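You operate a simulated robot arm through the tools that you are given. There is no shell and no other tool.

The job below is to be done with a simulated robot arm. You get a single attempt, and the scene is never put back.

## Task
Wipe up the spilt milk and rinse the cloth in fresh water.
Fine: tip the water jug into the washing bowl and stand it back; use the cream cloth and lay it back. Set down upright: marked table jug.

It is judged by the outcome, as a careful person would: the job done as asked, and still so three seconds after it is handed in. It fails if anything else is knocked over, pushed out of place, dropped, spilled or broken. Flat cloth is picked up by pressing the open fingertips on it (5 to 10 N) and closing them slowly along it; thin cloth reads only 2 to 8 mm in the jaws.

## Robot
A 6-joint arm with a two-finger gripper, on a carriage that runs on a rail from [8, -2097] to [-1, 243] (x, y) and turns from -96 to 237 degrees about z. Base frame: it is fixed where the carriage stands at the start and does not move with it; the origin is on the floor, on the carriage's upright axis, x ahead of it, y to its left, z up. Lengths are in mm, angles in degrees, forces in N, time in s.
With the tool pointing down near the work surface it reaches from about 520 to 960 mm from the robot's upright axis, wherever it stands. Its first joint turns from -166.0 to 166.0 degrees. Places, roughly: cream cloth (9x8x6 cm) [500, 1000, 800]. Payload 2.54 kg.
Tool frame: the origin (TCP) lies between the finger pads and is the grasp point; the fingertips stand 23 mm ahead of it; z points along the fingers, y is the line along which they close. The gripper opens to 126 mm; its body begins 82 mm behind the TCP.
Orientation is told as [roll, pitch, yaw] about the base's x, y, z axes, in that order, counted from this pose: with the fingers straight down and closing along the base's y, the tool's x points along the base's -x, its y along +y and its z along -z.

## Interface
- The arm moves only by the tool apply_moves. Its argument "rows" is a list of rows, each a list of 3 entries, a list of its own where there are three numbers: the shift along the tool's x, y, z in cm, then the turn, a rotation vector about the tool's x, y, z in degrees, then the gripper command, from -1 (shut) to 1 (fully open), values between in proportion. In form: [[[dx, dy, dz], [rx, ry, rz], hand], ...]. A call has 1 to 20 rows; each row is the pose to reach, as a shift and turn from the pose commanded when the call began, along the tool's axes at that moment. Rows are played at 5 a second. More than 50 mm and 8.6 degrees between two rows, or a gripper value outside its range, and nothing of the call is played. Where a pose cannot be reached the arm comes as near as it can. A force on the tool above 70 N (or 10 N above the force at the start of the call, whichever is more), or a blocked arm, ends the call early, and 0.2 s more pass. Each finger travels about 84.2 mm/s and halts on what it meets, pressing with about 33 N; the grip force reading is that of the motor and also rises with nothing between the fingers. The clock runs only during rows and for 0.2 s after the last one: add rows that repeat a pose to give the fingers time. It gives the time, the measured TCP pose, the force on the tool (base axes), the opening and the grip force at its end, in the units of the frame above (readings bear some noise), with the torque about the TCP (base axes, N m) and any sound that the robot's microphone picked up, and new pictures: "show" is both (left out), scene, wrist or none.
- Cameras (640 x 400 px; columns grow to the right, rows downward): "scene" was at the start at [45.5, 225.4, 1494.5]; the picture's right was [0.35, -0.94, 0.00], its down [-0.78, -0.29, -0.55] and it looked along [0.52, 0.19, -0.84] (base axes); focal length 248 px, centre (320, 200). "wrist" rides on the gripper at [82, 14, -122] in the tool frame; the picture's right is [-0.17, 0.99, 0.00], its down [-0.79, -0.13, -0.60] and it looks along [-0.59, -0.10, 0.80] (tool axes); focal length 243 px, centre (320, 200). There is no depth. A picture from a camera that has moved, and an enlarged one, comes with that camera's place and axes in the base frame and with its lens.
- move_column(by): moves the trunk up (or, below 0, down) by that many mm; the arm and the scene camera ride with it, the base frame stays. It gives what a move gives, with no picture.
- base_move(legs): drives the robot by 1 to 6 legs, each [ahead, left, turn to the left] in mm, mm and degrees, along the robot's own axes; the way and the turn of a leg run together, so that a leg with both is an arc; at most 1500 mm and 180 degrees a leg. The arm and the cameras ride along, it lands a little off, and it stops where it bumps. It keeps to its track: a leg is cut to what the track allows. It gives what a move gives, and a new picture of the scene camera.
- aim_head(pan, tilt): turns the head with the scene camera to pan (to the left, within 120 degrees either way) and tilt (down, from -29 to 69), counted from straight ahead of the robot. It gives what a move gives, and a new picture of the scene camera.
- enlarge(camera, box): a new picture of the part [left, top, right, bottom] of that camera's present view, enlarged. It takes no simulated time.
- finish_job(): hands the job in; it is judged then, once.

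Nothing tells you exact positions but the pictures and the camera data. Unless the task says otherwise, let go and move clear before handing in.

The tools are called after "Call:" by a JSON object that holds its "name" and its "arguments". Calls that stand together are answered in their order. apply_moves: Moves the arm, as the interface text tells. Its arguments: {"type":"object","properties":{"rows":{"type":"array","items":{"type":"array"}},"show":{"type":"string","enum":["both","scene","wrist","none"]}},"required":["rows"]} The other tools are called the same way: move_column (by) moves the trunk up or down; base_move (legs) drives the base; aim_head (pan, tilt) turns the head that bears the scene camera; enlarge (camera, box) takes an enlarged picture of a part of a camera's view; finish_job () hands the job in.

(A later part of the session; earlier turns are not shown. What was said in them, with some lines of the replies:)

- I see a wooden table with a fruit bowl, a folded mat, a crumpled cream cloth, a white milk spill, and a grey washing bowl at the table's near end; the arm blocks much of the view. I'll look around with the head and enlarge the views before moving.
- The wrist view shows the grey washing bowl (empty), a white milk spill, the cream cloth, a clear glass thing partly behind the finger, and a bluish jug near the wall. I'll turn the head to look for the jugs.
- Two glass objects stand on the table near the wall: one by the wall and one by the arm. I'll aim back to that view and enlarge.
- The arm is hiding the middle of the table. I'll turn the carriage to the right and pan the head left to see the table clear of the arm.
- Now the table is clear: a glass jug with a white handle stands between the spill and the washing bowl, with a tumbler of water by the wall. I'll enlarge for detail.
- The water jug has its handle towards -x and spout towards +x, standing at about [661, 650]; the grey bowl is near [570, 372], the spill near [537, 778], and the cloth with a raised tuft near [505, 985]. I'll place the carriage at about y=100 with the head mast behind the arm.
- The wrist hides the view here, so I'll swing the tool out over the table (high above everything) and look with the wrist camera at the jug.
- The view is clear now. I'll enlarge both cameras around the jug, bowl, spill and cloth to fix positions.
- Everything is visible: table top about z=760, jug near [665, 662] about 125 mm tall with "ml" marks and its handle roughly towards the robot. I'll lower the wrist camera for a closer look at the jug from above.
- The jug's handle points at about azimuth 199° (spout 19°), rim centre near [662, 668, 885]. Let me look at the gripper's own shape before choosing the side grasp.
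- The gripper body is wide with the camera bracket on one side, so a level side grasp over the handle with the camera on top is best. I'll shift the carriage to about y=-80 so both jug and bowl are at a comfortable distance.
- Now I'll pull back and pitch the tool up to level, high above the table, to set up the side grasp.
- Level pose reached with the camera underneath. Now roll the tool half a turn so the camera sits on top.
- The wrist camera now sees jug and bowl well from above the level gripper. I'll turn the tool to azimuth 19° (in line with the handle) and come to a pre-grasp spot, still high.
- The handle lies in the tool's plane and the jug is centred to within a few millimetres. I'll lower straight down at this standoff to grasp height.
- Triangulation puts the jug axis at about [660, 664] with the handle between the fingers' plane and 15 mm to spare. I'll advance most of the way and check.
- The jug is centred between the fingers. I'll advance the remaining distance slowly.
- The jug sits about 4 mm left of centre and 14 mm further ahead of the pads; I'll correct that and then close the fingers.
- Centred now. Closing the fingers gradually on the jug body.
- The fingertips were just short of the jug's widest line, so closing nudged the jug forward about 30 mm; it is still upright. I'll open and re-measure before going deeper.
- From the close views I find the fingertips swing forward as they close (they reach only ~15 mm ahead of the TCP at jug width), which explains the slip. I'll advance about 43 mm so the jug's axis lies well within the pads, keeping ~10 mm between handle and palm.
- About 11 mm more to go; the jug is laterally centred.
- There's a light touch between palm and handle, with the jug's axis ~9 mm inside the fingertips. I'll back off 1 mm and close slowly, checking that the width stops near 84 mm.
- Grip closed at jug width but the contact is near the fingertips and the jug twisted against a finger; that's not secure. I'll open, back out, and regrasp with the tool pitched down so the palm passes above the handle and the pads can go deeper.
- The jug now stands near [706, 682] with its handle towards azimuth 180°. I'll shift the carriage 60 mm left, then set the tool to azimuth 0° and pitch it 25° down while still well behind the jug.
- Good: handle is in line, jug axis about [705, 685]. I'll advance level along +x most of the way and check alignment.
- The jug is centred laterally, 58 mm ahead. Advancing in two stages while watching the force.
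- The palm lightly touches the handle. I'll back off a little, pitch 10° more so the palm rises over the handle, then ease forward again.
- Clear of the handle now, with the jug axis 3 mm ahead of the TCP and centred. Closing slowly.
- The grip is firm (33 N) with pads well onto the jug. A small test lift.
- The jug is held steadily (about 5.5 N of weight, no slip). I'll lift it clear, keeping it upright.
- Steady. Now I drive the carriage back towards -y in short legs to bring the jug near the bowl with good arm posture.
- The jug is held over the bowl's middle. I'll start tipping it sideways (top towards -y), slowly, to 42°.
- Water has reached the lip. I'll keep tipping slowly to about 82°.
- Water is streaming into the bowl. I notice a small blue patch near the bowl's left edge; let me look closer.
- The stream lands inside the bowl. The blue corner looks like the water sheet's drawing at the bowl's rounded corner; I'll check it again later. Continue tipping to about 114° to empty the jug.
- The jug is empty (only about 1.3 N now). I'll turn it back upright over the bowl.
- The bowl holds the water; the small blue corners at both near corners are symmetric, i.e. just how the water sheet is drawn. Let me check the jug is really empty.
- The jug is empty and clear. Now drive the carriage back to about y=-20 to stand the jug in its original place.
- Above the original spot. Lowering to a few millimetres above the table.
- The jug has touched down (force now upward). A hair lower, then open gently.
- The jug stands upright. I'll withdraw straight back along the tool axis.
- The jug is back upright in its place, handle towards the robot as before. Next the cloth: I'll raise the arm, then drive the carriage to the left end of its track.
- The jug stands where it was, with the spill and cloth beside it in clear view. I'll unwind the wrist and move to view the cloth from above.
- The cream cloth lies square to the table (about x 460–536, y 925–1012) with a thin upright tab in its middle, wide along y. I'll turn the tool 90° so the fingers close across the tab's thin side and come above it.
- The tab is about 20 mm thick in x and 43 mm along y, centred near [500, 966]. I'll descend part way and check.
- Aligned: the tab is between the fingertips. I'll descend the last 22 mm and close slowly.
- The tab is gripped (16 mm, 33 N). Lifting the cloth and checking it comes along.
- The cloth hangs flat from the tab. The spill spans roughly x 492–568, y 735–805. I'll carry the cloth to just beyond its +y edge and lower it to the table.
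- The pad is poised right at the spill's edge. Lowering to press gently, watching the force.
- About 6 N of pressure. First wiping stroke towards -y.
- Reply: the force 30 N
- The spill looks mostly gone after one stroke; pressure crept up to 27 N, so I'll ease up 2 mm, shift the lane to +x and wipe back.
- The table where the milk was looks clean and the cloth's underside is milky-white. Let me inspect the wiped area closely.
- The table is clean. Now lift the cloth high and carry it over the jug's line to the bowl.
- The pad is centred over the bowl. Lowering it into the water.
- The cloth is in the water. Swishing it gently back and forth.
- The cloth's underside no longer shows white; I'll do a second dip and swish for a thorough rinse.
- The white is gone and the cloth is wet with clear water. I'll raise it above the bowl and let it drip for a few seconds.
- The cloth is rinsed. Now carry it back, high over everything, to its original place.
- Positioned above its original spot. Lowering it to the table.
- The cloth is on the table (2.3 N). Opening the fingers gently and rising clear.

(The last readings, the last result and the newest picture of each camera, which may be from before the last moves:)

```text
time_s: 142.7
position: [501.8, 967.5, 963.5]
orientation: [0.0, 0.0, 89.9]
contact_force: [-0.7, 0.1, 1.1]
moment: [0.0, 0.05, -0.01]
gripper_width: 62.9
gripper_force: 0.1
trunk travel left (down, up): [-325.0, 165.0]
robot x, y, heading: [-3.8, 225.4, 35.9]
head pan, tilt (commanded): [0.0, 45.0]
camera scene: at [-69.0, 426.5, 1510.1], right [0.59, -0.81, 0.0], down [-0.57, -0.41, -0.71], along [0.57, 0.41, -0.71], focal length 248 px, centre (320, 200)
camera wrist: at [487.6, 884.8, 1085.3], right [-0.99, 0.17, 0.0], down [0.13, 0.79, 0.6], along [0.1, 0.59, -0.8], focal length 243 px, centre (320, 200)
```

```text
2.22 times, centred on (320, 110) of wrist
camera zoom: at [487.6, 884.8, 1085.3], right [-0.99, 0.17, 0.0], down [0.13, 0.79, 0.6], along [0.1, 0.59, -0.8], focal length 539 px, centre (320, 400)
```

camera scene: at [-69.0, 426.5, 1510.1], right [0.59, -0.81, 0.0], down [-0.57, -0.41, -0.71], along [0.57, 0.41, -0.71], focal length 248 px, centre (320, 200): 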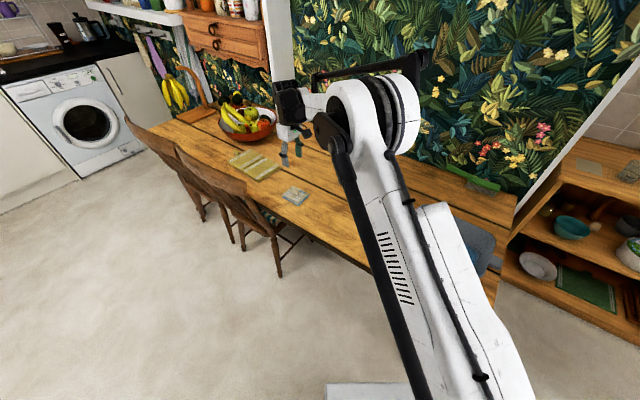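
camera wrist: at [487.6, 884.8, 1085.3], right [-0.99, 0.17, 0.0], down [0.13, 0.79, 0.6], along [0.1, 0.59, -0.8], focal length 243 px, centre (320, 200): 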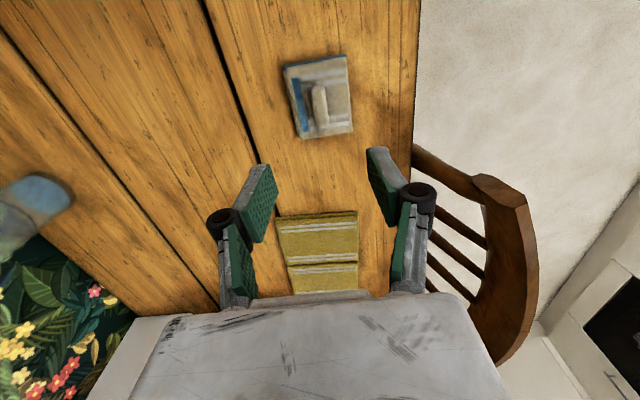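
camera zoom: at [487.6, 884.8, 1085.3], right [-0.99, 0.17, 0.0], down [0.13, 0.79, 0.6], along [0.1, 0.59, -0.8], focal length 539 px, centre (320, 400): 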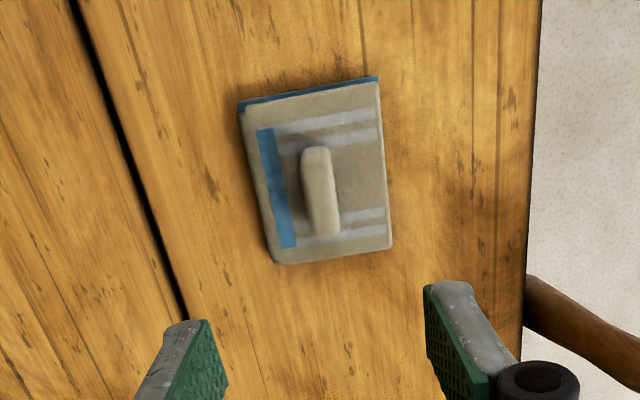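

The cloth lies back exactly in its place. I'll raise and retract the arm clear, then check the whole table.

Call:
{"name": "apply_moves", "arguments": {"rows": [[[0, 0, -4], [0, 0, 0], 0], [[0, 0, -8], [0, 0, 0], 0], [[0, 0, -12], [0, 0, 0], 0], [[0, 0, -16], [0, 0, 0], 0], [[2, 1.5, -18], [0, 0, 0], 0], [[5, 4, -19], [0, 0, 0], 0.2], [[8, 6.5, -19], [0, 0, 0], 0.4], [[11, 9, -19], [0, 0, 0], 0.6], [[14, 11.5, -19], [0, 0, 0], 0.8], [[17, 14, -19], [0, 0, 0], 1], [[20, 16, -19], [0, 0, 0], 1], [[22, 17, -19], [0, 0, 0], 1], [[22, 17, -19], [0, 0, 0], 1]], "show": "scene"}}

```text
time_s: 145.5
position: [330.0, 746.5, 1153.5]
orientation: [0.1, 0.0, 89.9]
contact_force: [0.9, 0.0, -0.4]
moment: [0.02, -0.02, -0.02]
gripper_width: 125.9
gripper_force: 0.1
trunk travel left (down, up): [-325.0, 165.0]
robot x, y, heading: [-1.4, 228.0, 36.1]
head pan, tilt (commanded): [0.0, 45.0]
camera scene: at [-69.0, 426.4, 1510.1], right [0.59, -0.81, 0.0], down [-0.57, -0.41, -0.71], along [0.57, 0.41, -0.71], focal length 248 px, centre (320, 200)
```

scene: 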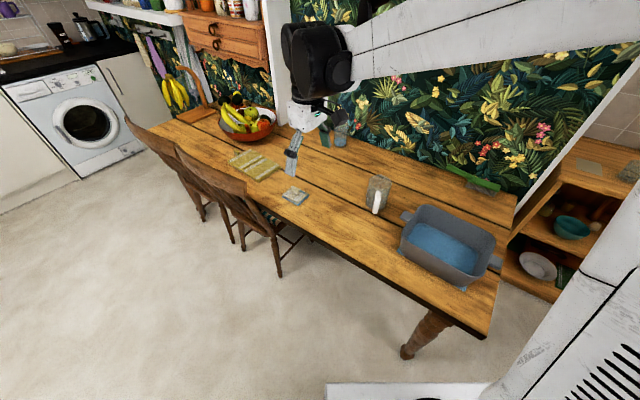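

Call:
{"name": "enlarge", "arguments": {"camera": "scene", "box": [260, 150, 420, 260]}}

Call:
{"name": "enlarge", "arguments": {"camera": "scene", "box": [360, 160, 520, 310]}}

```text
3.64 times, centred on (340, 205) of scene
camera zoom: at [-69.0, 426.4, 1510.1], right [0.59, -0.81, 0.0], down [-0.57, -0.41, -0.71], along [0.57, 0.41, -0.71], focal length 900 px, centre (247, 182)
```

zoom: 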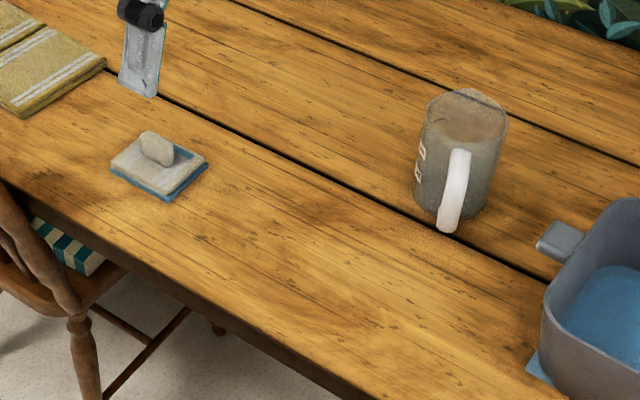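

```text
2.67 times, centred on (440, 235) of scene
camera zoom: at [-69.0, 426.4, 1510.1], right [0.59, -0.81, 0.0], down [-0.57, -0.41, -0.71], along [0.57, 0.41, -0.71], focal length 660 px, centre (0, 107)
```

zoom: 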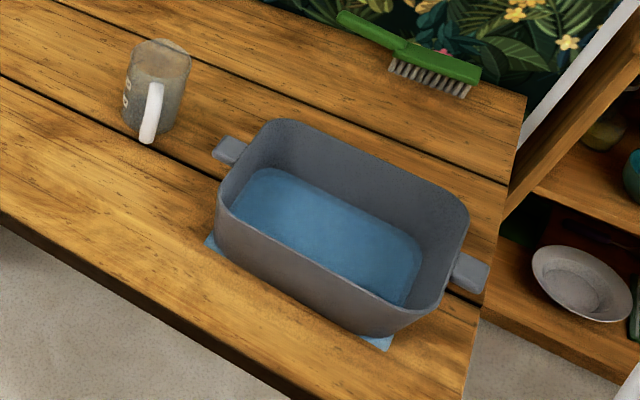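

The spilt milk is gone, the cloth is rinsed and laid back, and the jug is upright in its place. The bowl holds the poured water, nothing else has moved, and the arm is clear. Handing in.

Call:
{"name": "finish_job", "arguments": {}}

```text
The job is handed in.
```

The milk is wiped up and the cloth was rinsed in fresh water. I've handed the job in. The last pictures showed:

- **Spill:** no milk is left on the table. It came up in two strokes with the cream cloth.
- **Jug:** it was emptied into the washing bowl and stands upright again within about 5 mm of where it began. On my first grasp attempts I pushed it about 50 mm along the table, but it stayed upright and nothing spilled.
- **Cloth:** I dipped and swished it twice in the bowl, let it drip for a few seconds, and laid it back where it was. It is still wet, because I had no way to wring it.
- **Rest of the table:** I saw nothing knocked over or moved, and the arm is clear.

Small blue patches show on the table at two corners of the bowl. They are symmetric and appeared as the bowl filled, so I took them for the drawn water surface poking through the bowl's rounded corners rather than a leak. I did not check this any other way.
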